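You operate a simulated robot arm through the tools that you are given. There is no shell and no other tool. Be economical: measure what you need, move in short steps, check, and stop when the job is done.

You are at the controls of a simulated two-armed robot. One attempt, no reset.

Task
Put the tray labelled "TYPE 26" from the top of the analyser bench on the free space on the long grey table and the tray that says "glass" on the upper left shelf of the analyser bench. Press the screen button three times. Take the yellow card marked "fetch" from the top of the middle bench and put it in the right space of the coil tray. Put the folder labelled "57" on the top of the middle bench. Take the square post from the top of the counter and leave it on top of the white carton there. Pick up the fill card with one hand, pass it to the other hand and put it on the shelf under the long grey table. Do these in any order. Set down upright: yellow card, square post, fill card.
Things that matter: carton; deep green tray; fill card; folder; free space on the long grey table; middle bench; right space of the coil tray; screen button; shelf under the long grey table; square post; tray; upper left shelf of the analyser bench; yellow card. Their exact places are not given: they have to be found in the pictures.

It is judged by the outcome, as a careful person would: the job done as asked, and still so three seconds after it is handed in. It fails if anything else is knocked over, pushed out of place, dropped, spilled or broken.

Robot
Two 7-joint arms with fingered hands on one trunk, on a base that drives. Base frame: it is fixed to the floor where the robot stands at the start and does not move with it; the origin is under the middle of the robot, x ahead of it, y to its left, z up; the surface under the hand at the start is at about z = 760. Readings come in mm, rad, newtons and seconds.
The left shoulder is at the start at [204, 125, 1099], the right one opposite. With the tool pointing down near the work surface each hand reaches from about 100 to 960 mm from the robot's upright axis, wherever it stands, measured 20 degrees to its own side. Places, roughly: carton [3250, 1000, 1000]; deep green tray, tray [500, -250, 750]; fill card [-1250, -750, 750]; folder [3500, 500, 1000]; free space on the long grey table [-1400, -2800, 800]; middle bench [2700, 600, 800]; right space of the coil tray (14x14 cm) [740, 60, 760]; screen button [600, 600, 1000]; shelf under the long grey table [-1500, -3000, 300]; square post (4x4x7 cm) [3300, 900, 900]; upper left shelf of the analyser bench [900, -200, 400]; yellow card [2750, 250, 750]. Payload 3.7 kg a hand.
The TCP of each hand is the grasp point between the finger pads, 25 mm short of the fingertips. In the tool frame z runs along the fingers and y along their closing line. Largest opening 88 mm; the body of the gripper starts 29 mm behind the TCP. The gripper is a hand of 5 fingers: y runs from the thumb to the fingers, the wrist lies at [-13, -97, -162] in the tool frame, and closing takes about 1.5 s.
Orientation is told as [roll, pitch, yaw] about the base's x, y, z axes, in that order, counted from this pose: with the fingers straight down and the wrist toward the robot, the tool's x, y and z point along [0, 1, 0], [1, 0, 0] and [0, 0, -1] of the base frame.

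Tools
- The arms move only by the tool play_rows. It takes "left_plan", "right_plan" or both (then of equal length, played together; a hand with none holds still); each is a list of rows, each an object of numbers (a shift or turn left out is 0, a gripper value left out holds the last): "dx", "dy", "dz": the shift along the base's x, y, z in units of 30 mm (1.0 is 30 mm); "rx", "ry", "rz": the turn, a rotation vector about the base's x, y, z in units of 8 degrees (1.0 is 8 degrees). In form: [{"dx": .., "dy": .., "dz": .., "rx": .., "ry": .., "rz": ..}, ...]. A call has 1 to 12 rows; each row shifts and turns the commanded pose from where the row before left it. "left_hand" and "right_hand" are, for a hand that has rows, the gripper command, from -1 (shut) to 1 (fully open), values between in proportion, set as the call begins (left out, the last holds). A call with a number of a shift or a turn outside -1 to 1 is refused whole. A row lasts 0.2 s, in which the tool goes at most 50 mm and 0.15 rad; a call with a longer step from one row to the next is refused whole, and so is a gripper value outside its range. Where a pose cannot be reached the arm comes as near as it can. A force on the tool above 40 N (or 10 N above the force at the start of the call, whichever is more), or a blocked arm, ends the call early, and 0.2 s more pass. The fingers move at their own pace (about 45 mm/s each) and stop on an object; they squeeze with about 24 N. The grip force told is the motor's: it shows also when the fingers shut on nothing. Time passes only in rows, and 0.2 s behind the last, so rows that do not move let the fingers close. The reply holds the time, the measured pose of the TCP, the force on the tool along the base axes, the opening and the grip force, in the units named above and with some noise, with the torque about the TCP (base axes, N m) and any sound that the robot's microphone picked up, and new pictures: "show" is both (left out), scene, wrist or none (wrist: the cameras of the hands that moved).
- Cameras (640 x 400 px; columns grow to the right, rows downward): "scene" is now at [315.1, -4.8, 1248.1]; the picture's right is [0.04, -1.00, 0.00], its down [-0.59, -0.02, -0.81] and it looks along [0.81, 0.03, -0.59] (base axes); focal length 214 px, centre (320, 200). "left" rides on the left gripper at [-59, -79, -105] in its tool frame; the picture's right is [-0.73, -0.32, 0.61], its down [0.62, -0.68, 0.38] and it looks along [0.29, 0.66, 0.70] (tool axes); focal length 234 px, centre (320, 200). "right" rides on the right gripper at [59, -79, -105] in its tool frame; the picture's right is [-0.73, 0.32, -0.61], its down [-0.62, -0.68, 0.38] and it looks along [-0.29, 0.66, 0.70] (tool axes); focal length 234 px, centre (320, 200).
- slide_trunk(by): slides the trunk up (or, below 0, down) by that many mm; the arms and the scene camera ride with it, the base frame stays. It gives what a move gives, with no picture.
- roll_base(legs): drives the robot by 1 to 6 legs, each [ahead, left, turn to the left] in mm, mm and rad, along the robot's own axes; the way and the turn of a leg run together, so that a leg with both is an arc; at most 1500 mm and 3.142 rad a leg. The arms and the cameras ride along, it lands a little off, and it stops where it bumps. It gives what a move gives, and a new picture of the scene camera.
- move_fingers(index, middle, ring, little, thumb_bend, thumb_turn, hand): sets how far each is bent, from 0 (flat) to 1 (curled in); at 0.3 the hand is open as for a grip, at 0.7 the pads meet at the TCP. One left out holds its place. A second passes; each finger stops where it meets its share of the squeeze, and holds until it gets a number again. A gripper value or a shape takes the hand back. It gives what a move gives, with no picture; readings hold the bend of each and the force on index, middle, ring, little, thumb and palm. thumb_turn goes from beside the hand (0) to across from the fingers (1), as for a grip.
- grasp_type(shape, hand): the hand has 5 fingers and takes this shape, open, in about a second: jaw (thumb against the fingers, like two jaws); tri (thumb and two fingers); tip (a fingertip pinch); poke (one finger out to press); point (the index stretched); flat (the hand flat); cup (the hand cupped); fist (a fist). The gripper value then closes the fingers along that shape, each until it touches; the sizes above hold for jaw. It gives what a move gives, with no picture.
- pan_tilt(pan, tilt): turns the head with the scene camera to pan (to the left, within 1.396 rad either way) and tilt (down, from -0.506 to 1.204), counted from straight ahead of the robot. It gives what a move gives, and a new picture of the scene camera.
- pixel_to_xyz(camera, pixels): for up to 12 pixels [column, row] of the newest picture of that camera ("zoom" is the newest enlarged one), the place [x, y, z] in the base frame of the surface seen there, good to about 2 mm, but the place of the scene camera against the robot may be out by one fixed shift of up to 25 mm in any direction. It takes no simulated time.
- inspect(camera, box): a new picture of the part [left, top, right, bottom] of that camera's present view, enlarged. It takes no simulated time.
- job_done(): hands the job in; it is judged then, once.

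Go step by step. Measure first, check grasps and placings, and put right what went wrong. The budget is 138 turns and 260 pictures, counting those below and the enlarged ones. Unless the task says otherwise, let go and move clear before handing in.

The tools are called as name(argument=value, ...) on one line, values as JSON. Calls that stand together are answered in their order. play_rows: Moves the arms, as the interface text tells. Its arguments: {"type":"object","properties":{"left_plan":{"type":"array","items":{"type":"object","properties":{"dx":{"type":"number"},"dy":{"type":"number"},"dz":{"type":"number"},"rx":{"type":"number"},"ry":{"type":"number"},"rz":{"type":"number"}}}},"left_hand":{"type":"number"},"right_plan":{"type":"array","items":{"type":"object","properties":{"dx":{"type":"number"},"dy":{"type":"number"},"dz":{"type":"number"},"rx":{"type":"number"},"ry":{"type":"number"},"rz":{"type":"number"}}}},"right_hand":{"type":"number"},"show":{"type":"string","enum":["both","scene","wrist","none"]}},"required":[]} The other tools are called the same way: slide_trunk (by) slides the trunk up or down; grasp_type (shape, hand) gives the hand a shape; move_fingers (index, middle, ring, little, thumb_bend, thumb_turn, hand) moves the fingers one by one; roll_base (legs) drives the base; pan_tilt (pan, tilt) turns the head that bears the scene camera; pixel_to_xyz (camera, pixels) gives the place of the surface under pixels of a picture; inspect (camera, box) takes an enlarged picture of a part of a camera's view; job_done () hands the job in.

At the start:

```text
clock: 0.0
left_position: [450.5, 214.6, 1164.5]
left_ee_rot: [0.001, 0.002, -0.001]
left_contact_force: [-0.2, -0.2, -0.3]
left_moment: [0.03, 0.02, 0.01]
left_finger_gap: 88.0
left_grasp_force: 0.1
left_shape: jaw
left_bend: [0.3, 0.3, 0.3, 0.3, 0.3, 0.98]
left_finger forces: [0.1, 0.0, 0.0, 0.0, 0.0, 0.0]
right_position: [570.3, -158.9, 1152.9]
right_ee_rot: [0.0, -0.001, -0.003]
right_contact_force: [0.7, -0.1, 0.2]
right_moment: [-0.02, 0.0, 0.0]
right_finger_gap: 87.5
right_grasp_force: 0.1
right_shape: jaw
right_bend: [0.3, 0.3, 0.3, 0.3, 0.3, 0.98]
right_finger forces: [0.0, 0.0, 0.0, 0.0, 0.0, 0.0]
trunk travel left (down, up): [-125.0, 290.0]
robot x, y, heading: [-1.8, 2.9, -0.001]
head pan, tilt: [0.037, 0.628]
```

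scene: 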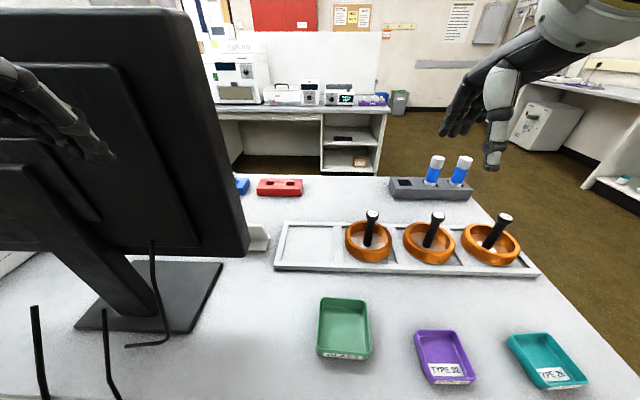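
right: 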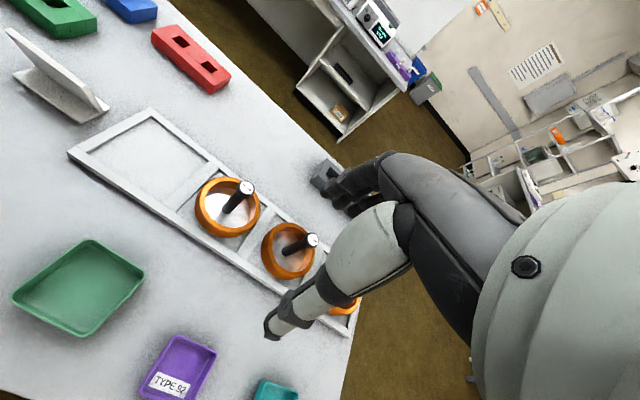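
left: 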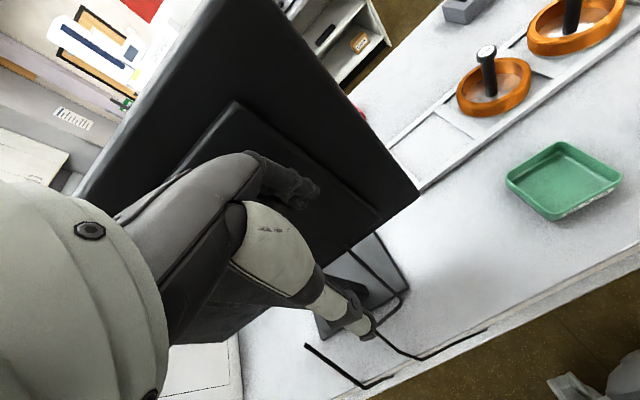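

The scene shows three trays (green near (344,328), purple (444,356), teal (546,361)) and a coil tray with a free slot at its left (308,243). I'll zoom on labels and measure.

inspect(camera="scene", box=[260, 200, 600, 400])

pixel_to_xyz(camera="scene", pixels=[[344, 335], [343, 356], [322, 298], [366, 299], [546, 361], [510, 338], [588, 383], [555, 335], [444, 356], [308, 243], [276, 265], [345, 262]])

pan_tilt(pan=0.0, tilt=1.1)

```text
1.88 times, centred on (430, 300) of scene
```

zoom: 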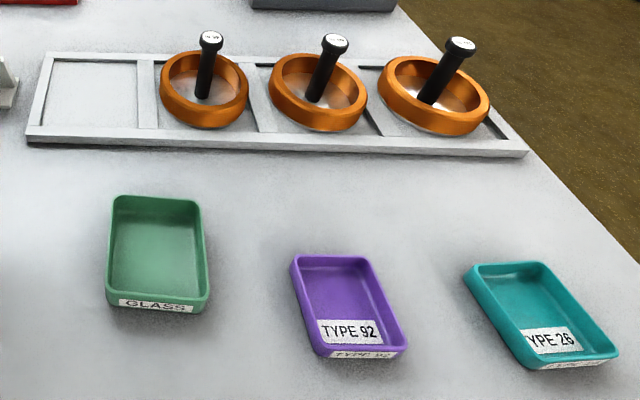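

```text
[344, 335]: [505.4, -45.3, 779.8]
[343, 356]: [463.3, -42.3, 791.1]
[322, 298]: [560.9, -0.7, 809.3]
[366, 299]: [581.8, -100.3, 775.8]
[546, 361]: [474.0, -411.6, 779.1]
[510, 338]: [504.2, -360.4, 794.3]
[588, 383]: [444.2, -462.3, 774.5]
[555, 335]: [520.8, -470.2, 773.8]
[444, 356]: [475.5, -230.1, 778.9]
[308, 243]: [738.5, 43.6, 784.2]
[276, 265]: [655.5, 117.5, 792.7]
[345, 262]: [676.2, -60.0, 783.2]
```

```text
clock: 0.9
left_position: [449.1, 212.9, 1165.5]
left_ee_rot: [-0.001, -0.002, 0.0]
left_contact_force: [0.2, 0.0, 0.0]
left_moment: [0.0, -0.01, -0.02]
left_finger_gap: 87.6
left_grasp_force: 0.1
left_shape: jaw
left_bend: [0.3, 0.3, 0.3, 0.3, 0.3, 0.98]
left_finger forces: [0.0, 0.0, 0.0, 0.0, 0.0, 0.0]
right_position: [570.1, -159.5, 1153.2]
right_ee_rot: [0.001, 0.0, 0.0]
right_contact_force: [0.3, 0.1, -1.1]
right_moment: [0.01, -0.02, 0.01]
right_finger_gap: 87.9
right_grasp_force: 0.1
right_shape: jaw
right_bend: [0.3, 0.3, 0.3, 0.3, 0.3, 0.98]
right_finger forces: [0.0, 0.0, 0.0, 0.1, 0.1, 0.0]
trunk travel left (down, up): [-125.0, 290.0]
robot x, y, heading: [2.6, 2.2, -0.004]
head pan, tilt: [0.0, 1.1]
```

scene: 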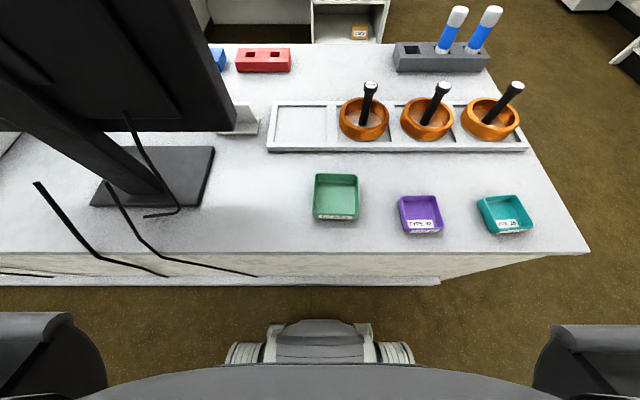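

The downward view shows the bench edge (430,257) and the monitor's back, so the screen faces away. I'll measure and look around to map the room.

pixel_to_xyz(camera="scene", pixels=[[430, 257], [590, 252], [487, 66], [240, 45], [230, 120], [205, 60], [150, 205], [240, 190], [530, 148], [270, 148], [325, 218], [478, 205]])

pan_tilt(pan=0.0, tilt=0.2)

pan_tilt(pan=-1.3, tilt=0.4)

pan_tilt(pan=1.3, tilt=0.4)

```text
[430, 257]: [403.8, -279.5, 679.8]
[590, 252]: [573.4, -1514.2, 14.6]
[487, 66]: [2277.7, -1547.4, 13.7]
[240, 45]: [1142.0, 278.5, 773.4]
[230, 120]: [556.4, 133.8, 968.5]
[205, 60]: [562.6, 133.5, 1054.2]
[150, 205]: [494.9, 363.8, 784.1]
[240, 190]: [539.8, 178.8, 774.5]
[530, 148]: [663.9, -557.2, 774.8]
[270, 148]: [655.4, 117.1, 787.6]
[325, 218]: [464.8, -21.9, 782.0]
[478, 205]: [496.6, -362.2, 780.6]
```

```text
clock: 2.1
left_position: [449.9, 214.3, 1165.2]
left_ee_rot: [-0.001, 0.0, 0.0]
left_contact_force: [0.0, 0.4, 0.5]
left_moment: [0.0, 0.02, 0.01]
left_finger_gap: 87.6
left_grasp_force: 0.1
left_shape: jaw
left_bend: [0.3, 0.3, 0.3, 0.3, 0.3, 0.98]
left_finger forces: [0.0, 0.0, 0.0, 0.0, 0.0, 0.0]
right_position: [571.3, -158.9, 1152.3]
right_ee_rot: [0.002, 0.001, 0.0]
right_contact_force: [0.3, -0.1, -0.9]
right_moment: [0.0, -0.02, 0.01]
right_finger_gap: 87.8
right_grasp_force: 0.1
right_shape: jaw
right_bend: [0.3, 0.3, 0.3, 0.3, 0.3, 0.98]
right_finger forces: [0.0, 0.0, 0.0, 0.1, 0.0, 0.0]
trunk travel left (down, up): [-125.0, 290.0]
robot x, y, heading: [-1.1, 0.9, -0.005]
head pan, tilt: [0.0, 0.201]
```

scene: 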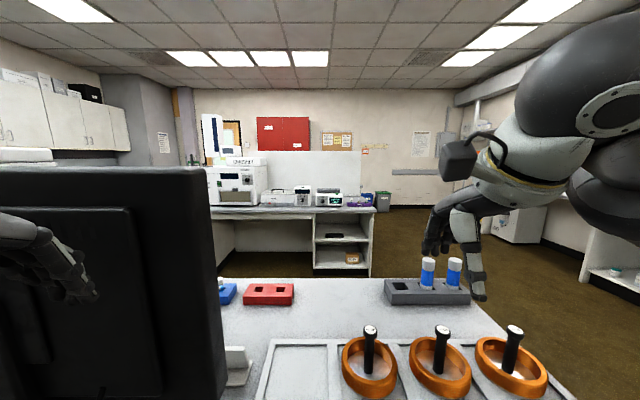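

```text
clock: 3.6
left_position: [450.1, 214.4, 1161.0]
left_ee_rot: [0.01, 0.013, 0.003]
left_contact_force: [52.9, 0.8, -58.0]
left_moment: [3.62, 0.84, 3.35]
left_finger_gap: 87.5
left_grasp_force: 0.0
left_shape: jaw
left_bend: [0.3, 0.3, 0.3, 0.3, 0.3, 0.98]
left_finger forces: [0.0, 0.0, 0.0, 0.0, 0.0, 0.0]
right_position: [570.7, -159.3, 1151.8]
right_ee_rot: [0.0, 0.002, 0.001]
right_contact_force: [0.2, 1.0, -0.2]
right_moment: [0.04, 0.02, -0.01]
right_finger_gap: 87.8
right_grasp_force: 0.0
right_shape: jaw
right_bend: [0.3, 0.3, 0.3, 0.3, 0.3, 0.98]
right_finger forces: [0.0, 0.0, 0.0, 0.0, 0.0, 0.0]
trunk travel left (down, up): [-125.0, 290.0]
robot x, y, heading: [-2.7, -2.2, -0.001]
head pan, tilt: [-1.3, 0.4]
```

scene: 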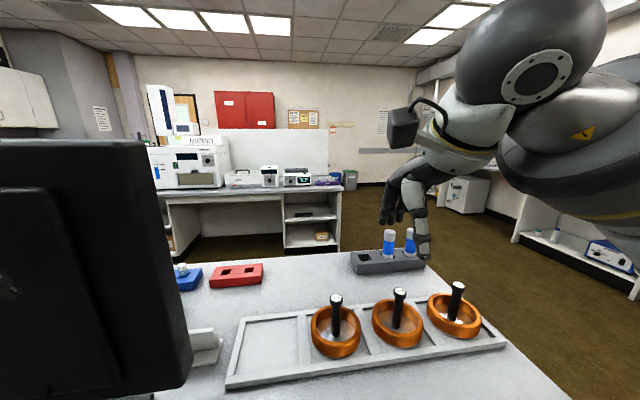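

```text
clock: 5.9
left_position: [449.3, 214.2, 1164.3]
left_ee_rot: [-0.001, -0.001, 0.001]
left_contact_force: [0.4, -0.2, -0.4]
left_moment: [0.01, 0.01, 0.02]
left_finger_gap: 87.6
left_grasp_force: 0.0
left_shape: jaw
left_bend: [0.3, 0.3, 0.3, 0.3, 0.3, 0.98]
left_finger forces: [0.1, 0.0, 0.1, 0.0, 0.0, 0.0]
right_position: [570.9, -159.9, 1150.8]
right_ee_rot: [0.0, 0.0, 0.001]
right_contact_force: [-0.3, -0.4, 0.2]
right_moment: [-0.03, 0.02, 0.0]
right_finger_gap: 87.9
right_grasp_force: 0.1
right_shape: jaw
right_bend: [0.3, 0.3, 0.3, 0.3, 0.3, 0.98]
right_finger forces: [0.1, 0.0, 0.0, 0.0, 0.0, 0.0]
trunk travel left (down, up): [-125.0, 290.0]
robot x, y, heading: [-0.3, -1.2, -0.001]
head pan, tilt: [1.3, 0.4]
```

scene: 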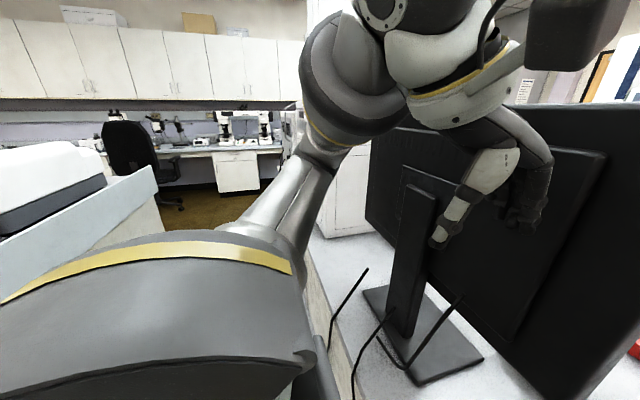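

The monitor back is very near my left hand (a force spike of 53 N appeared once), so I'll back off a little and look round.

roll_base(legs=[[-200, 0, 0]])

pan_tilt(pan=-1.39, tilt=0.4)

```text
clock: 7.5
left_position: [247.6, 215.8, 1164.2]
left_ee_rot: [0.001, 0.0, 0.004]
left_contact_force: [-0.3, 0.2, 0.9]
left_moment: [-0.03, -0.02, -0.01]
left_finger_gap: 87.8
left_grasp_force: 0.1
left_shape: jaw
left_bend: [0.3, 0.3, 0.3, 0.3, 0.3, 0.98]
left_finger forces: [0.0, 0.0, 0.1, 0.0, 0.0, 0.0]
right_position: [371.2, -158.8, 1152.9]
right_ee_rot: [-0.001, 0.0, 0.004]
right_contact_force: [-0.6, -0.1, 0.6]
right_moment: [0.01, 0.02, 0.01]
right_finger_gap: 87.8
right_grasp_force: 0.0
right_shape: jaw
right_bend: [0.3, 0.3, 0.3, 0.3, 0.3, 0.98]
right_finger forces: [0.1, 0.0, 0.0, 0.0, 0.1, 0.0]
trunk travel left (down, up): [-125.0, 290.0]
robot x, y, heading: [-201.1, 2.6, 0.006]
head pan, tilt: [1.3, 0.4]
```

scene: 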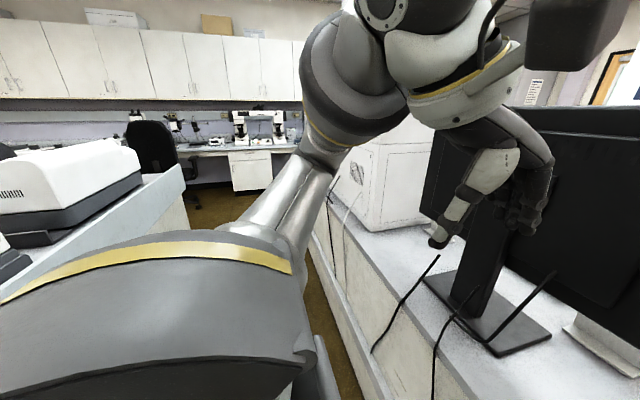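

```text
clock: 9.9
left_position: [249.8, 214.9, 1165.0]
left_ee_rot: [-0.004, 0.004, 0.01]
left_contact_force: [58.9, 6.3, -3.1]
left_moment: [-0.67, 6.88, 3.02]
left_finger_gap: 87.7
left_grasp_force: 0.1
left_shape: jaw
left_bend: [0.3, 0.3, 0.3, 0.3, 0.3, 0.98]
left_finger forces: [0.0, 0.0, 0.0, 0.0, 0.0, 0.1]
right_position: [371.6, -159.3, 1152.6]
right_ee_rot: [-0.001, 0.0, 0.004]
right_contact_force: [0.1, 0.2, 0.2]
right_moment: [0.02, -0.01, -0.02]
right_finger_gap: 87.4
right_grasp_force: 0.0
right_shape: jaw
right_bend: [0.3, 0.3, 0.3, 0.3, 0.3, 0.98]
right_finger forces: [0.0, 0.0, 0.0, 0.0, 0.1, 0.0]
trunk travel left (down, up): [-125.0, 290.0]
robot x, y, heading: [-199.9, 0.1, 0.001]
head pan, tilt: [-1.389, 0.4]
```

scene: 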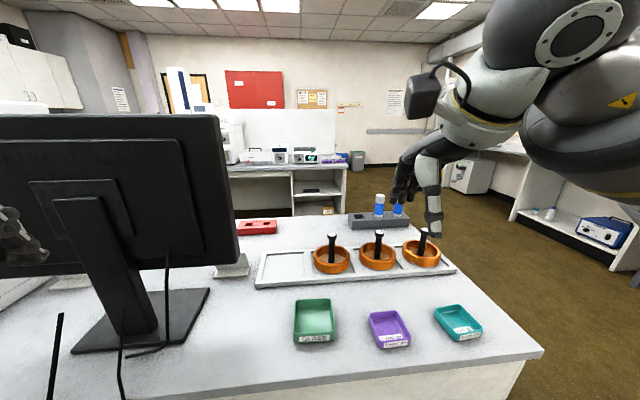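

Panning hard right makes the head bump my own left arm, so I'll lower the left hand, keep pan moderate, and bring the right hand above the teal TYPE 26 tray at (458,322).

pan_tilt(pan=0.0, tilt=0.7)

play_rows(right_plan=[{"dx": 0.4, "dy": -0.95, "dz": -0.9}, {"dx": 0.4, "dy": -0.95, "dz": -0.9}, {"dx": 0.4, "dy": -0.95, "dz": -0.9}, {"dx": 0.4, "dy": -0.95, "dz": -0.9}, {"dx": 0.4, "dy": -0.95, "dz": -0.9}, {"dx": 0.4, "dy": -0.95, "dz": -0.9}, {"dx": 0.4, "dy": -0.95, "dz": -0.9}, {"dx": 0.4, "dy": -0.95, "dz": -0.9}, {"dx": 0.2, "dy": -0.9, "dz": -0.9}], left_plan=[{"dz": -0.8}, {"dz": -0.8}, {"dz": -0.8}, {"dz": -0.8}, {"dz": -0.8}, {"dz": -0.8}, {"dz": -0.8}, {"dz": -0.8}, {"dz": -0.8}], right_hand=1)

```text
clock: 11.4
left_position: [249.4, 214.1, 1165.6]
left_ee_rot: [0.001, 0.0, -0.001]
left_contact_force: [-0.8, 0.2, -0.5]
left_moment: [0.05, 0.02, 0.01]
left_finger_gap: 87.6
left_grasp_force: 0.0
left_shape: jaw
left_bend: [0.3, 0.3, 0.3, 0.3, 0.3, 0.98]
left_finger forces: [0.0, 0.0, 0.0, 0.0, 0.1, 0.0]
right_position: [371.7, -158.9, 1152.5]
right_ee_rot: [0.0, 0.002, 0.004]
right_contact_force: [-0.4, 0.5, -0.6]
right_moment: [-0.01, -0.02, -0.02]
right_finger_gap: 87.8
right_grasp_force: 0.1
right_shape: jaw
right_bend: [0.3, 0.3, 0.3, 0.3, 0.3, 0.98]
right_finger forces: [0.0, 0.1, 0.1, 0.0, 0.1, 0.0]
trunk travel left (down, up): [-125.0, 290.0]
robot x, y, heading: [-198.9, 0.1, 0.012]
head pan, tilt: [0.0, 0.7]
```

scene: 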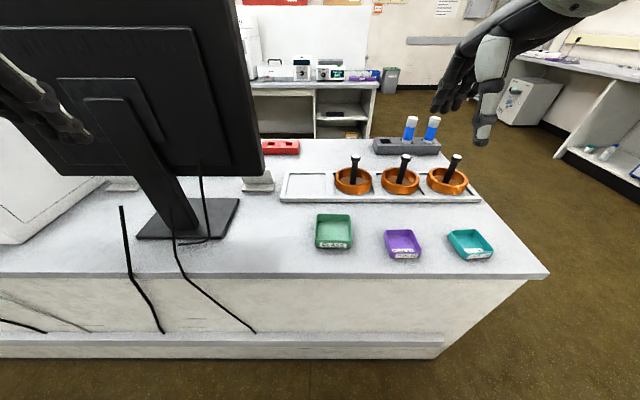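

```text
clock: 13.4
left_position: [340.0, 233.7, 1017.0]
left_ee_rot: [-0.001, 0.001, 0.002]
left_contact_force: [0.0, -1.7, 0.2]
left_moment: [-0.02, -0.02, -0.01]
left_finger_gap: 87.6
left_grasp_force: 0.0
left_shape: jaw
left_bend: [0.3, 0.3, 0.3, 0.3, 0.3, 0.98]
left_finger forces: [0.0, 0.0, 0.0, 0.1, 0.0, 0.0]
left hand out of reach, approached as far as the arm can: row 1, 2, 3, 4, 5, 6, 7, 8, 9
right_position: [473.3, -414.8, 911.4]
right_ee_rot: [0.002, -0.001, 0.004]
right_contact_force: [-0.2, 0.1, 0.1]
right_moment: [0.0, -0.02, 0.0]
right_finger_gap: 87.8
right_grasp_force: 0.0
right_shape: jaw
right_bend: [0.3, 0.3, 0.3, 0.3, 0.3, 0.98]
right_finger forces: [0.0, 0.0, 0.0, 0.0, 0.0, 0.1]
trunk travel left (down, up): [-125.0, 290.0]
robot x, y, heading: [-200.8, -2.7, 0.004]
head pan, tilt: [0.0, 0.7]
```

scene: 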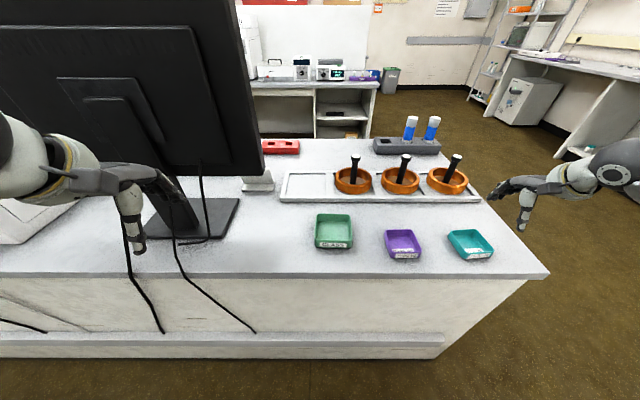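
right: 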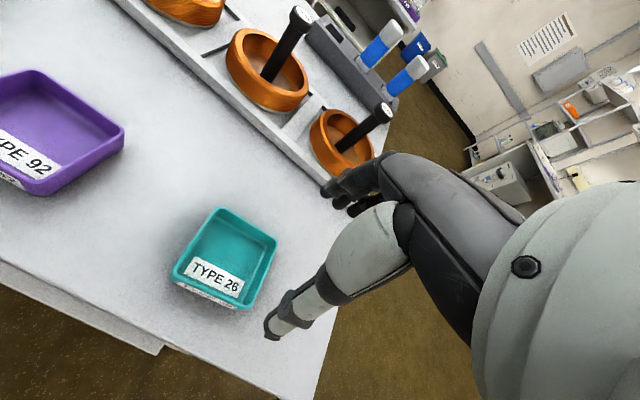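
left: 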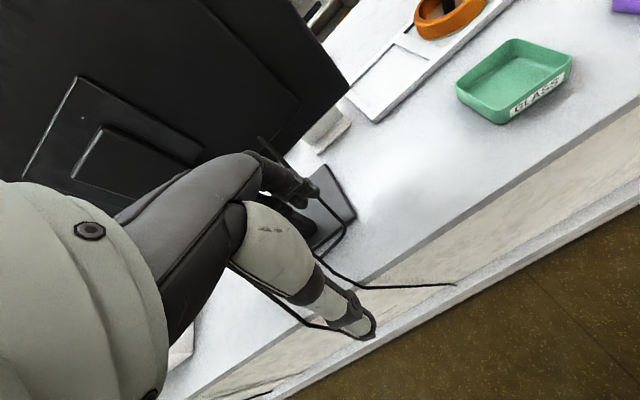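

The teal tray is well seen in the right wrist picture; I'll measure its rim corners and green's in the left picture.

pixel_to_xyz(camera="right", pixels=[[217, 210], [276, 241], [246, 307], [176, 278], [230, 245], [150, 230], [215, 275], [250, 224], [262, 275], [195, 242]])

pixel_to_xyz(camera="left", pixels=[[515, 40], [571, 64], [510, 100], [458, 84], [515, 75], [490, 115], [560, 130], [400, 70]])

pixel_to_xyz(camera="scene", pixels=[[470, 245], [334, 232], [440, 250], [528, 212]])

inspect(camera="right", box=[140, 180, 300, 330])

```text
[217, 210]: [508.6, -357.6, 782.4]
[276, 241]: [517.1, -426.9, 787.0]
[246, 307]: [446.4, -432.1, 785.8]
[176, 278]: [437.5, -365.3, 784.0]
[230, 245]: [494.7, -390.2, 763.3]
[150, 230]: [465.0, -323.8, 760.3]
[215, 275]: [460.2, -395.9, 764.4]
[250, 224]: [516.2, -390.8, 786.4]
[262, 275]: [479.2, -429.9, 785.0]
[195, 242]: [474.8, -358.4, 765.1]
```

```text
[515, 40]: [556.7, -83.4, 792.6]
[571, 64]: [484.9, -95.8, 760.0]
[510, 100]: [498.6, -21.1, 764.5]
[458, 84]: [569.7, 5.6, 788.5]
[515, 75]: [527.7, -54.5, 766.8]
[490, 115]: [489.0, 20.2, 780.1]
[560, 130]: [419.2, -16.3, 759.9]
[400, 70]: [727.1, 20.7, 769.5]
```

```text
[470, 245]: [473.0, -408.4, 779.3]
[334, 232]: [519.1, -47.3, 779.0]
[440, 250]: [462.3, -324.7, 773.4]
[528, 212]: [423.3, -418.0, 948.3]
```

```text
2.67 times, centred on (220, 255) of right
```

zoom: 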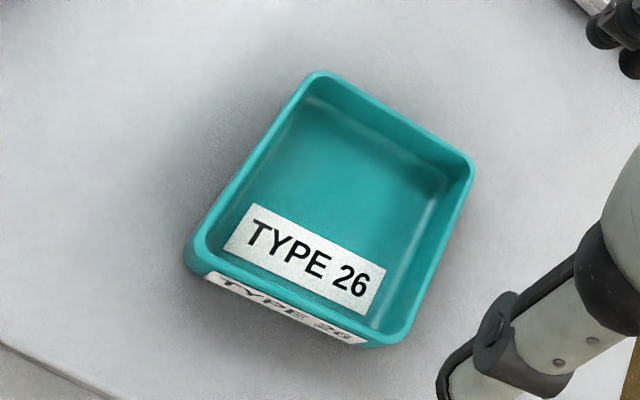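

The teal tray is about 72×72 mm, centre (477,-395), rim z≈786, yaw about +6°; it fits the 88 mm opening. I'll descend over it.

play_rows(right_plan=[{"dx": 0.13, "dy": 0.65, "dz": -0.5, "rz": 0.7}, {"dz": -0.85}, {"dz": -0.85}, {"dz": -0.8}, {"dz": -0.5}, {}], right_hand=1)

```text
clock: 14.8
left_position: [338.6, 233.5, 1016.1]
left_ee_rot: [-0.001, 0.003, 0.003]
left_contact_force: [1.0, 0.3, -0.1]
left_moment: [-0.03, 0.02, -0.02]
left_finger_gap: 87.7
left_grasp_force: 0.1
left_shape: jaw
left_bend: [0.3, 0.3, 0.3, 0.3, 0.3, 0.98]
left_finger forces: [0.1, 0.0, 0.0, 0.0, 0.0, 0.0]
right_position: [475.4, -393.9, 804.7]
right_ee_rot: [0.0, 0.001, 0.101]
right_contact_force: [0.1, -0.3, 1.6]
right_moment: [-0.01, 0.0, 0.04]
right_finger_gap: 87.9
right_grasp_force: 0.1
right_shape: jaw
right_bend: [0.3, 0.3, 0.3, 0.3, 0.3, 0.98]
right_finger forces: [0.1, 0.1, 0.1, 0.0, 0.1, 0.0]
trunk travel left (down, up): [-125.0, 290.0]
robot x, y, heading: [-201.4, -1.5, 0.006]
head pan, tilt: [0.0, 0.7]
```

scene: 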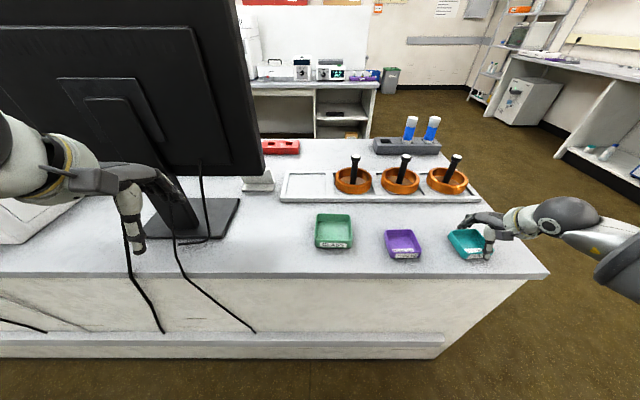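
right: 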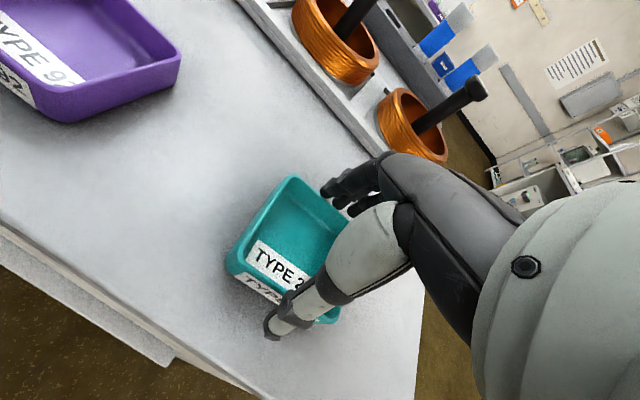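

Fingers straddle the tray; I'll go the last 12 mm down and close.

play_rows(right_plan=[{"dz": -0.42}, {}], right_hand=1, show="none")

play_rows(right_plan=[{}, {}, {}, {}, {}, {}, {}, {}], right_hand=-1, show="wrist")

```text
clock: 15.4
left_position: [338.6, 233.8, 1016.9]
left_ee_rot: [0.0, 0.001, 0.004]
left_contact_force: [-0.3, 0.7, 0.0]
left_moment: [0.0, 0.01, 0.03]
left_finger_gap: 87.5
left_grasp_force: 0.0
left_shape: jaw
left_bend: [0.3, 0.3, 0.3, 0.3, 0.3, 0.98]
left_finger forces: [0.0, 0.1, 0.0, 0.0, 0.0, 0.0]
right_position: [476.8, -393.7, 791.5]
right_ee_rot: [0.0, 0.001, 0.101]
right_contact_force: [1.3, 0.8, 0.5]
right_moment: [0.02, -0.05, 0.01]
right_finger_gap: 87.8
right_grasp_force: 0.1
right_shape: jaw
right_bend: [0.3, 0.3, 0.3, 0.3, 0.3, 0.98]
right_finger forces: [0.6, 0.0, 0.0, 0.1, 0.0, 0.1]
trunk travel left (down, up): [-125.0, 290.0]
robot x, y, heading: [-198.4, 0.2, 0.003]
head pan, tilt: [0.0, 0.7]
```

```text
clock: 17.2
left_position: [338.3, 234.1, 1016.4]
left_ee_rot: [0.001, 0.002, 0.002]
left_contact_force: [0.5, -0.4, 0.4]
left_moment: [0.0, -0.01, 0.01]
left_finger_gap: 87.8
left_grasp_force: 0.1
left_shape: jaw
left_bend: [0.3, 0.3, 0.3, 0.3, 0.3, 0.98]
left_finger forces: [0.1, 0.1, 0.0, 0.0, 0.1, 0.1]
right_position: [476.9, -394.0, 791.2]
right_ee_rot: [-0.002, 0.0, 0.1]
right_contact_force: [-1.4, 1.1, 2.2]
right_moment: [0.01, -0.1, 0.03]
right_finger_gap: 75.9
right_grasp_force: 23.6
right_shape: jaw
right_bend: [0.31, 0.34, 0.31, 0.33, 0.36, 0.97]
right_finger forces: [16.0, 8.6, 3.1, 1.3, 29.6, 0.0]
trunk travel left (down, up): [-125.0, 290.0]
robot x, y, heading: [-200.7, 0.4, 0.001]
head pan, tilt: [0.0, 0.7]
```

right: 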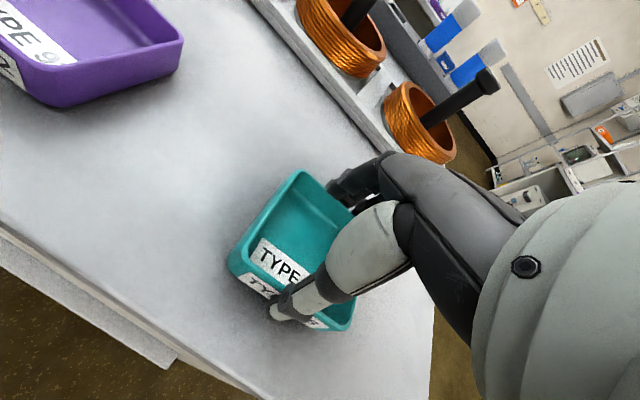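

Held at 76 mm gap with 24 N. Lift and check.

play_rows(right_plan=[{"dz": 0.5}, {"dz": 0.9}, {"dz": 0.9}, {"dz": 0.9}, {"dz": 0.9}, {"dz": 0.9}])

```text
clock: 18.6
left_position: [338.4, 232.7, 1016.8]
left_ee_rot: [0.0, 0.002, 0.003]
left_contact_force: [-0.4, -0.1, -0.4]
left_moment: [0.0, 0.01, -0.03]
left_finger_gap: 87.8
left_grasp_force: 0.1
left_shape: jaw
left_bend: [0.3, 0.3, 0.3, 0.3, 0.3, 0.98]
left_finger forces: [0.1, 0.1, 0.2, 0.0, 0.0, 0.0]
right_position: [477.4, -394.3, 943.0]
right_ee_rot: [0.001, 0.002, 0.101]
right_contact_force: [0.6, -0.5, -1.1]
right_moment: [0.0, -0.01, 0.0]
right_finger_gap: 76.0
right_grasp_force: 23.9
right_shape: jaw
right_bend: [0.31, 0.34, 0.31, 0.33, 0.36, 0.97]
right_finger forces: [14.8, 8.6, 3.2, 1.2, 28.9, 0.0]
trunk travel left (down, up): [-125.0, 290.0]
robot x, y, heading: [-200.4, -0.6, 0.002]
head pan, tilt: [0.0, 0.7]
```

scene: 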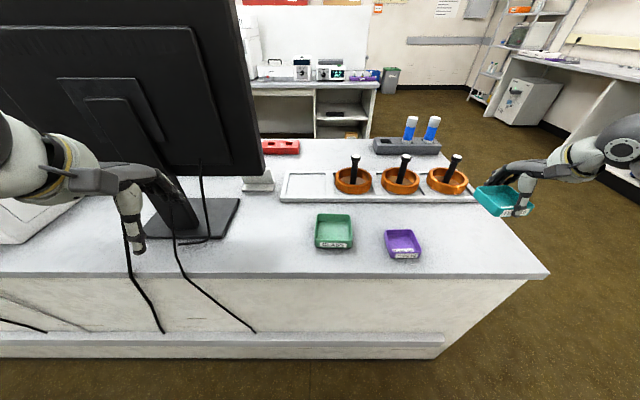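
right: 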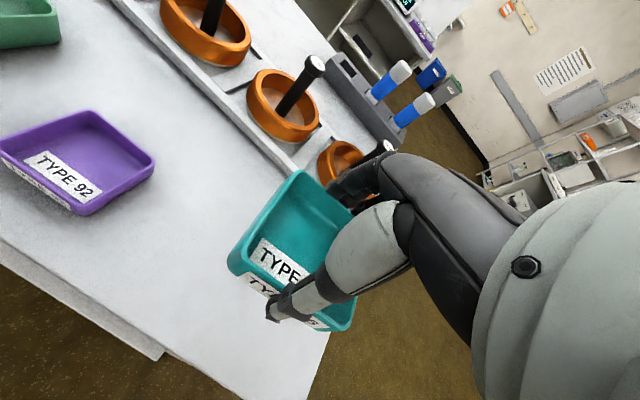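

Tray is up. Pull the right hand in, then turn right to look toward the grey table.

play_rows(right_plan=[{"dx": -1, "dy": 0.3}, {"dx": -1, "dy": 0.3}, {"dx": -1, "dy": 0.3}, {"dx": -1, "dy": 0.3}, {"dx": -1, "dy": 0.3}, {"dx": -1, "dy": 0.3}, {"dx": -1, "dy": 0.3}], left_plan=[{"dx": -0.5}, {"dx": -0.5}, {"dx": -0.5}, {"dx": -0.5}, {"dx": -0.5}, {}, {}], show="none")

pan_tilt(pan=0, tilt=0.45)

roll_base(legs=[[0, 0, -1.57]])

roll_base(legs=[[0, 0, -1.1]])

```text
clock: 20.2
left_position: [324.7, 250.3, 1043.7]
left_ee_rot: [0.001, 0.003, 0.003]
left_contact_force: [-1.1, 0.3, 0.1]
left_moment: [0.01, 0.02, 0.03]
left_finger_gap: 87.6
left_grasp_force: 0.0
left_shape: jaw
left_bend: [0.3, 0.3, 0.3, 0.3, 0.3, 0.98]
left_finger forces: [0.0, 0.1, 0.0, 0.1, 0.0, 0.0]
left hand out of reach, approached as far as the arm can: row 1, 2, 3, 4, 5
right_position: [289.3, -343.0, 941.4]
right_ee_rot: [0.001, 0.002, 0.1]
right_contact_force: [-0.8, 0.1, -0.3]
right_moment: [0.0, 0.0, 0.06]
right_finger_gap: 76.1
right_grasp_force: 24.1
right_shape: jaw
right_bend: [0.31, 0.34, 0.31, 0.33, 0.37, 0.97]
right_finger forces: [13.9, 8.7, 3.2, 1.5, 28.1, 0.0]
right hand out of reach, approached as far as the arm can: row 7
trunk travel left (down, up): [-125.0, 290.0]
robot x, y, heading: [-201.1, -0.8, 0.005]
head pan, tilt: [0.0, 0.7]
```

```text
clock: 21.0
left_position: [323.9, 250.1, 1043.9]
left_ee_rot: [0.0, 0.002, 0.002]
left_contact_force: [0.1, -0.3, 0.2]
left_moment: [-0.03, 0.04, 0.02]
left_finger_gap: 87.6
left_grasp_force: 0.1
left_shape: jaw
left_bend: [0.3, 0.3, 0.3, 0.3, 0.3, 0.98]
left_finger forces: [0.0, 0.0, 0.0, 0.1, 0.0, 0.0]
right_position: [290.2, -344.4, 941.9]
right_ee_rot: [0.003, 0.002, 0.101]
right_contact_force: [0.2, 0.0, -0.6]
right_moment: [0.02, -0.03, -0.01]
right_finger_gap: 76.3
right_grasp_force: 23.7
right_shape: jaw
right_bend: [0.31, 0.34, 0.31, 0.33, 0.37, 0.97]
right_finger forces: [13.8, 8.8, 3.1, 1.5, 28.2, 0.1]
trunk travel left (down, up): [-125.0, 290.0]
robot x, y, heading: [-202.5, -0.4, 0.005]
head pan, tilt: [0.0, 0.45]
```

scene: 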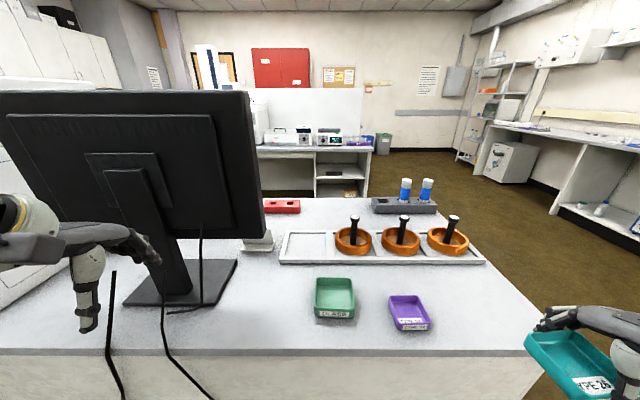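

```text
clock: 25.2
left_position: [46.6, -525.8, 1044.5]
left_ee_rot: [-0.001, 0.003, -1.576]
left_contact_force: [-1.2, 0.1, -0.2]
left_moment: [-0.02, 0.0, 0.0]
left_finger_gap: 87.6
left_grasp_force: 0.0
left_shape: jaw
left_bend: [0.3, 0.3, 0.3, 0.3, 0.3, 0.98]
left_finger forces: [0.0, 0.1, 0.0, 0.0, 0.1, 0.0]
right_position: [-548.9, -488.2, 941.7]
right_ee_rot: [0.001, 0.001, -1.474]
right_contact_force: [0.2, -0.4, -0.2]
right_moment: [0.0, 0.0, 0.0]
right_finger_gap: 76.1
right_grasp_force: 24.2
right_shape: jaw
right_bend: [0.31, 0.34, 0.31, 0.33, 0.38, 0.97]
right_finger forces: [14.3, 8.7, 3.2, 1.5, 26.8, 0.0]
trunk travel left (down, up): [-125.0, 290.0]
robot x, y, heading: [-199.8, 1.7, -1.578]
head pan, tilt: [0.0, 0.45]
```

scene: 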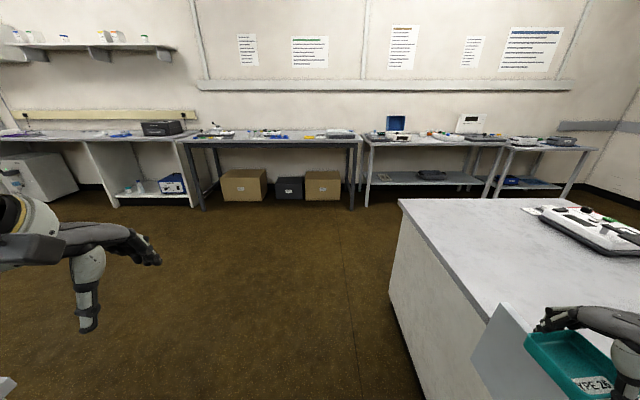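

```text
clock: 27.5
left_position: [-346.6, -561.3, 1045.2]
left_ee_rot: [-0.004, -0.003, -2.277]
left_contact_force: [-0.5, 0.2, -0.8]
left_moment: [-0.02, 0.02, 0.04]
left_finger_gap: 87.9
left_grasp_force: 0.1
left_shape: jaw
left_bend: [0.3, 0.3, 0.3, 0.3, 0.3, 0.98]
left_finger forces: [0.0, 0.0, 0.0, 0.0, 0.0, 0.0]
right_position: [-757.7, -159.0, 947.4]
right_ee_rot: [0.025, -0.016, -2.133]
right_contact_force: [22.5, 1.2, 11.6]
right_moment: [0.51, 2.31, -1.16]
right_finger_gap: 76.1
right_grasp_force: 24.1
right_shape: jaw
right_bend: [0.3, 0.33, 0.31, 0.34, 0.4, 0.97]
right_finger forces: [15.4, 8.6, 2.6, 1.5, 26.7, 0.0]
trunk travel left (down, up): [-125.0, 290.0]
robot x, y, heading: [-198.9, 0.1, -2.28]
head pan, tilt: [0.0, 0.45]
stopped in leg 1: the force on the tool passed its limit at 140 N (the readings are from after the stop); the commanded pose is now the measured one
```

scene: 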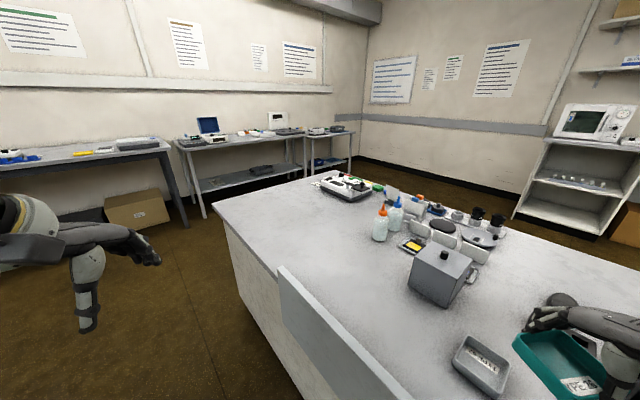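

The right hand bumped something on the bench behind; I'll turn back left a little and look at the wrist view.

roll_base(legs=[[0, 0, 0.25]])

play_rows(right_plan=[{"dz": 0.1}], show="wrist")

pixel_to_xyz(camera="scene", pixels=[[300, 290], [400, 395], [250, 230], [480, 360], [440, 275], [400, 285]])

```text
clock: 28.8
left_position: [-202.1, -581.9, 1043.6]
left_ee_rot: [0.001, 0.002, -2.02]
left_contact_force: [-0.1, -0.5, -0.7]
left_moment: [0.0, -0.02, 0.0]
left_finger_gap: 88.0
left_grasp_force: 0.0
left_shape: jaw
left_bend: [0.3, 0.3, 0.3, 0.3, 0.3, 0.98]
left_finger forces: [0.1, 0.1, 0.0, 0.1, 0.1, 0.0]
right_position: [-706.3, -297.2, 942.4]
right_ee_rot: [0.025, -0.012, -1.88]
right_contact_force: [0.3, 0.5, -0.5]
right_moment: [-0.01, 0.02, 0.03]
right_finger_gap: 76.3
right_grasp_force: 23.6
right_shape: jaw
right_bend: [0.3, 0.33, 0.31, 0.34, 0.4, 0.97]
right_finger forces: [15.2, 8.4, 2.9, 1.7, 26.4, 0.0]
trunk travel left (down, up): [-125.0, 290.0]
robot x, y, heading: [-197.2, -2.4, -2.017]
head pan, tilt: [0.0, 0.45]
```

scene: 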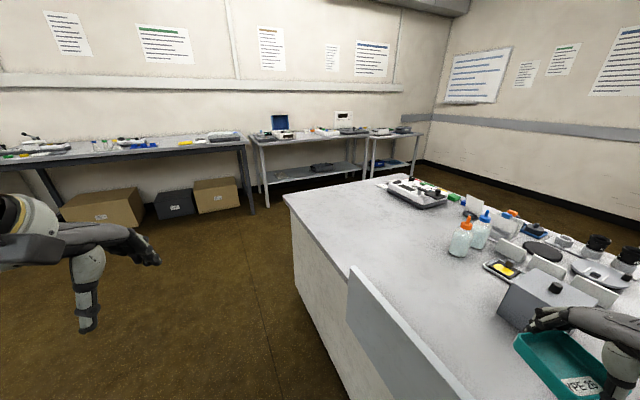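

```text
clock: 29.1
left_position: [-202.2, -582.4, 1044.4]
left_ee_rot: [0.001, 0.003, -2.021]
left_contact_force: [-0.2, -0.1, -0.6]
left_moment: [-0.01, 0.01, 0.02]
left_finger_gap: 87.8
left_grasp_force: 0.1
left_shape: jaw
left_bend: [0.3, 0.3, 0.3, 0.3, 0.3, 0.98]
left_finger forces: [0.0, 0.0, 0.0, 0.0, 0.1, 0.0]
right_position: [-706.3, -295.3, 942.6]
right_ee_rot: [0.025, -0.014, -1.88]
right_contact_force: [-0.6, 0.0, -0.4]
right_moment: [0.02, 0.03, -0.02]
right_finger_gap: 76.4
right_grasp_force: 23.1
right_shape: jaw
right_bend: [0.3, 0.33, 0.31, 0.34, 0.4, 0.97]
right_finger forces: [15.3, 8.4, 2.8, 1.7, 26.4, 0.0]
trunk travel left (down, up): [-125.0, 290.0]
robot x, y, heading: [-198.9, -3.7, -2.019]
head pan, tilt: [0.0, 0.45]
```

right: 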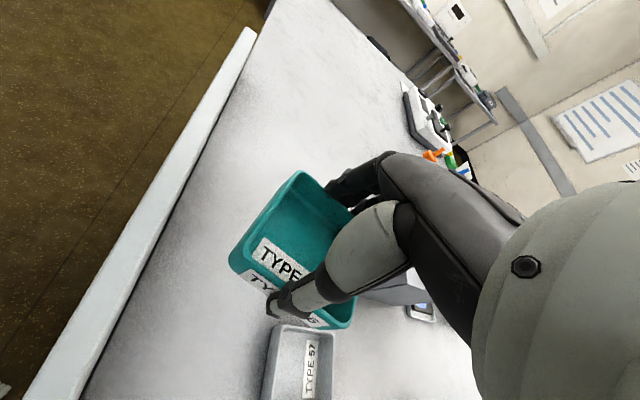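

```text
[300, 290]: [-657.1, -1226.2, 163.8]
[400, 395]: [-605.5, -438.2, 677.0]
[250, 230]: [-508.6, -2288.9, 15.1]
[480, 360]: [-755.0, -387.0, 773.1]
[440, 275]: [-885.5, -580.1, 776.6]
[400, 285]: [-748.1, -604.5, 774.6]
```

The hand has been over the neighbouring bench; I'll zoom on the clutter there (fill card likely around (560,260)) and the grey tables.

inspect(camera="scene", box=[380, 160, 640, 330])

inspect(camera="scene", box=[220, 90, 440, 220])

pixel_to_xyz(camera="scene", pixels=[[286, 134], [320, 132], [370, 130], [260, 145], [320, 172], [290, 180], [500, 268], [530, 245], [545, 300], [567, 290], [262, 195], [365, 175]])

```text
2.35 times, centred on (510, 245) of scene
```

zoom: 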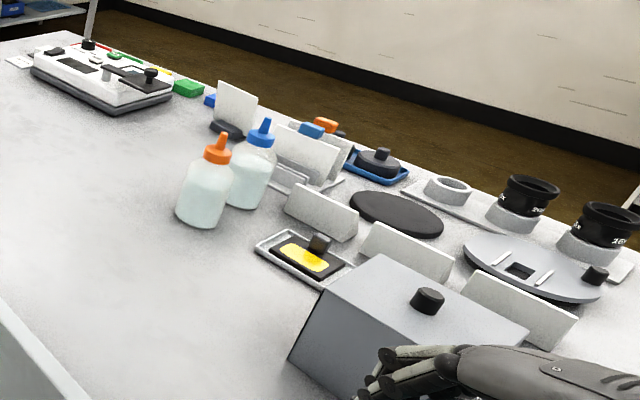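

```text
2.91 times, centred on (330, 155) of scene
```

zoom: 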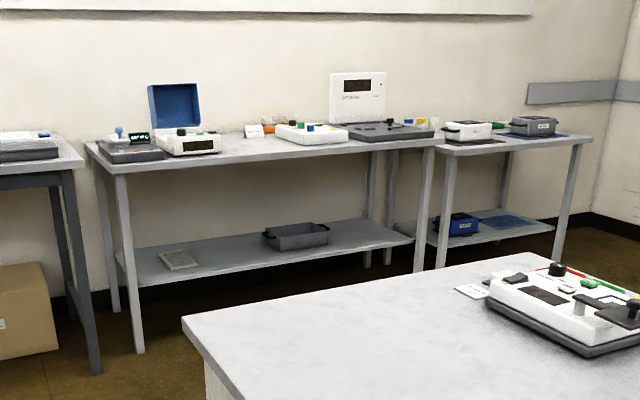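

```text
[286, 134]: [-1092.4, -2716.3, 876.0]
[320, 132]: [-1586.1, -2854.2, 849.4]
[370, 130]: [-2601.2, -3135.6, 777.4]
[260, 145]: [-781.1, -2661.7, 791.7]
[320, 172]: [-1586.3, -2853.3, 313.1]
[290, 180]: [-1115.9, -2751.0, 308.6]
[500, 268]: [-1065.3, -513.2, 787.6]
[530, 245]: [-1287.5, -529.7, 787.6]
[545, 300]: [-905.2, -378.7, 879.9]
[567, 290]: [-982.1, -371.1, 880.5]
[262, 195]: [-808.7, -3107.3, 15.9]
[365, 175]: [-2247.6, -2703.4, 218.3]
```

The long grey table spans x≈-780…-2000 with its shelf at z≈300. I'll measure the free gap on its top and the bench corner before driving.

pixel_to_xyz(camera="zoom", pixels=[[100, 145], [118, 175], [185, 320], [235, 140], [253, 131], [420, 145], [140, 340], [418, 265], [490, 262], [180, 260], [295, 235], [262, 150]])

pixel_to_xyz(camera="scene", pixels=[[288, 197], [300, 190], [244, 148], [210, 185]])

play_rows(right_plan=[{"dx": 0.9}, {"dx": 0.9}, {"dx": 0.9}, {"dx": 0.9}, {"dx": 0.9}], show="none")

```text
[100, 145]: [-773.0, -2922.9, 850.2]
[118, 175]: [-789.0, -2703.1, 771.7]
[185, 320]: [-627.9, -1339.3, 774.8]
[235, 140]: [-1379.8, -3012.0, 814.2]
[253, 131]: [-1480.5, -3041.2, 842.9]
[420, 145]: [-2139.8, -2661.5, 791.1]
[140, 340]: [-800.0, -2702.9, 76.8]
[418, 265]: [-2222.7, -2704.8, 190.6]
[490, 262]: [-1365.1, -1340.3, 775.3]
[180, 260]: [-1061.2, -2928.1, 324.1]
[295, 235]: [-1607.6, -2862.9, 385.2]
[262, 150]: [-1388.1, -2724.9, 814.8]
```

```text
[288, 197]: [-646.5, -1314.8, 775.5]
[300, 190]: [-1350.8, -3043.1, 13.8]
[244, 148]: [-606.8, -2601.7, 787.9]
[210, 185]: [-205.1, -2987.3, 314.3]
```

```text
clock: 30.4
left_position: [-202.0, -582.2, 1042.5]
left_ee_rot: [0.0, 0.002, -2.022]
left_contact_force: [0.3, 0.0, 0.4]
left_moment: [0.0, 0.0, 0.0]
left_finger_gap: 87.9
left_grasp_force: 0.0
left_shape: jaw
left_bend: [0.3, 0.3, 0.3, 0.3, 0.3, 0.98]
left_finger forces: [0.0, 0.0, 0.0, 0.0, 0.0, 0.1]
right_position: [-705.3, -296.3, 943.0]
right_ee_rot: [0.026, -0.013, -1.879]
right_contact_force: [0.2, -0.4, -0.6]
right_moment: [0.01, 0.01, -0.03]
right_finger_gap: 76.4
right_grasp_force: 23.7
right_shape: jaw
right_bend: [0.3, 0.33, 0.31, 0.34, 0.4, 0.97]
right_finger forces: [15.2, 8.4, 2.9, 1.6, 26.4, 0.0]
right hand out of reach, approached as far as the arm can: row 1, 2, 3, 4, 5
trunk travel left (down, up): [-125.0, 290.0]
robot x, y, heading: [-201.9, -3.4, -2.019]
head pan, tilt: [0.0, 0.45]
```

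Path: face -y, drive past the bench corner (-640,-1330), then strafe to x≈-1380 in front of the table.

roll_base(legs=[[0, 0, 0.448], [1500, 0, 0], [400, 0, 0], [0, -1100, 0]])

pan_tilt(pan=0, tilt=0.75)

```text
clock: 50.6
left_position: [-1101.5, -2393.2, 1044.4]
left_ee_rot: [0.0, 0.002, -1.625]
left_contact_force: [0.5, -0.1, -0.5]
left_moment: [0.02, -0.01, -0.01]
left_finger_gap: 87.8
left_grasp_force: 0.0
left_shape: jaw
left_bend: [0.3, 0.3, 0.3, 0.3, 0.3, 0.98]
left_finger forces: [0.0, 0.1, 0.0, 0.1, 0.0, 0.0]
right_position: [-1674.7, -2324.1, 943.7]
right_ee_rot: [0.027, -0.013, -1.483]
right_contact_force: [0.4, 0.6, 0.0]
right_moment: [0.05, -0.01, 0.0]
right_finger_gap: 76.3
right_grasp_force: 24.2
right_shape: jaw
right_bend: [0.3, 0.33, 0.31, 0.34, 0.4, 0.97]
right_finger forces: [15.2, 8.2, 2.8, 1.6, 25.9, 0.0]
trunk travel left (down, up): [-125.0, 290.0]
robot x, y, heading: [-1320.6, -1855.4, -1.624]
head pan, tilt: [0.0, 0.45]
```

scene: 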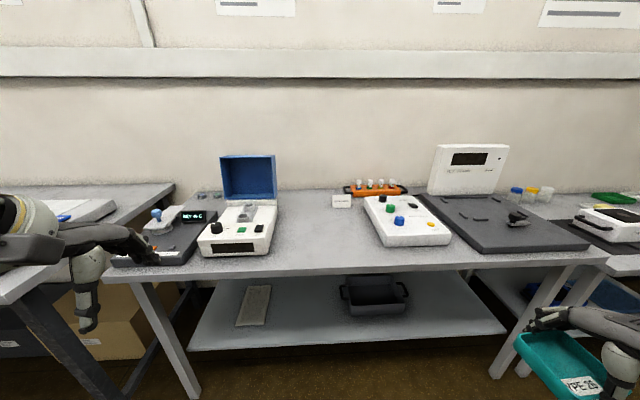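

```text
clock: 51.4
left_position: [-1099.3, -2391.9, 1044.5]
left_ee_rot: [-0.001, 0.002, -1.627]
left_contact_force: [0.7, -0.5, 0.4]
left_moment: [-0.04, 0.02, -0.03]
left_finger_gap: 87.7
left_grasp_force: 0.0
left_shape: jaw
left_bend: [0.3, 0.3, 0.3, 0.3, 0.3, 0.98]
left_finger forces: [0.1, 0.0, 0.0, 0.0, 0.0, 0.0]
right_position: [-1674.9, -2324.0, 943.3]
right_ee_rot: [0.029, -0.011, -1.483]
right_contact_force: [-0.8, -0.1, -1.0]
right_moment: [0.01, 0.03, -0.01]
right_finger_gap: 76.0
right_grasp_force: 24.0
right_shape: jaw
right_bend: [0.3, 0.33, 0.31, 0.34, 0.4, 0.97]
right_finger forces: [15.2, 8.3, 2.6, 1.7, 25.8, 0.0]
trunk travel left (down, up): [-125.0, 290.0]
robot x, y, heading: [-1318.7, -1859.7, -1.626]
head pan, tilt: [0.0, 0.75]
```

scene: 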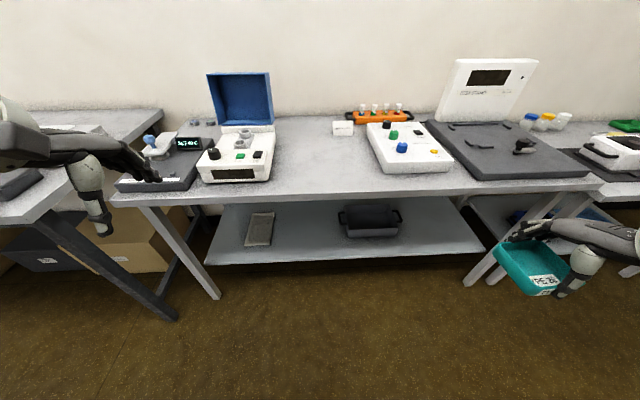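

The free space is between the two white devices around (322,165). Measure it, zooming on the small white card.

pixel_to_xyz(camera="scene", pixels=[[322, 165], [275, 180], [268, 160], [378, 170], [368, 150], [322, 190], [343, 128], [330, 195], [300, 140], [250, 228], [370, 222], [310, 235]])

inspect(camera="scene", box=[200, 80, 460, 260])

```text
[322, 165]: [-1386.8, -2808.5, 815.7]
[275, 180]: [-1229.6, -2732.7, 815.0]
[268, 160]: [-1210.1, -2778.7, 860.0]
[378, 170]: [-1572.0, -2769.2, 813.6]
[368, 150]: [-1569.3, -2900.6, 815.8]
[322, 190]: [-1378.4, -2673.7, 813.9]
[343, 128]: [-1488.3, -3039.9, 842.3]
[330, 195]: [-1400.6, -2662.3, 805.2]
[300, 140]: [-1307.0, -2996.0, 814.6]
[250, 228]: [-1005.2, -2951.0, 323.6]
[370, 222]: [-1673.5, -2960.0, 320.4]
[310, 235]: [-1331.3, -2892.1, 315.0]
```

```text
2.22 times, centred on (330, 170) of scene
```

zoom: 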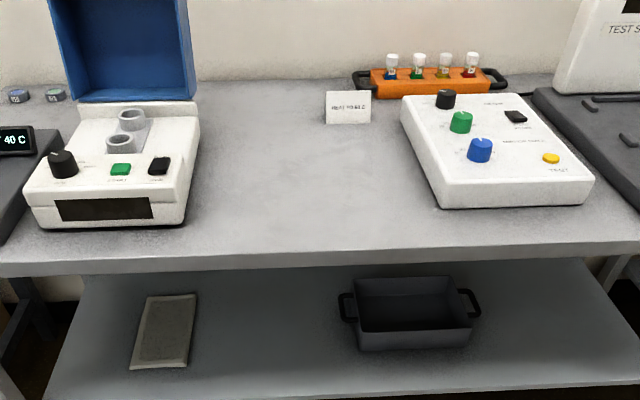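

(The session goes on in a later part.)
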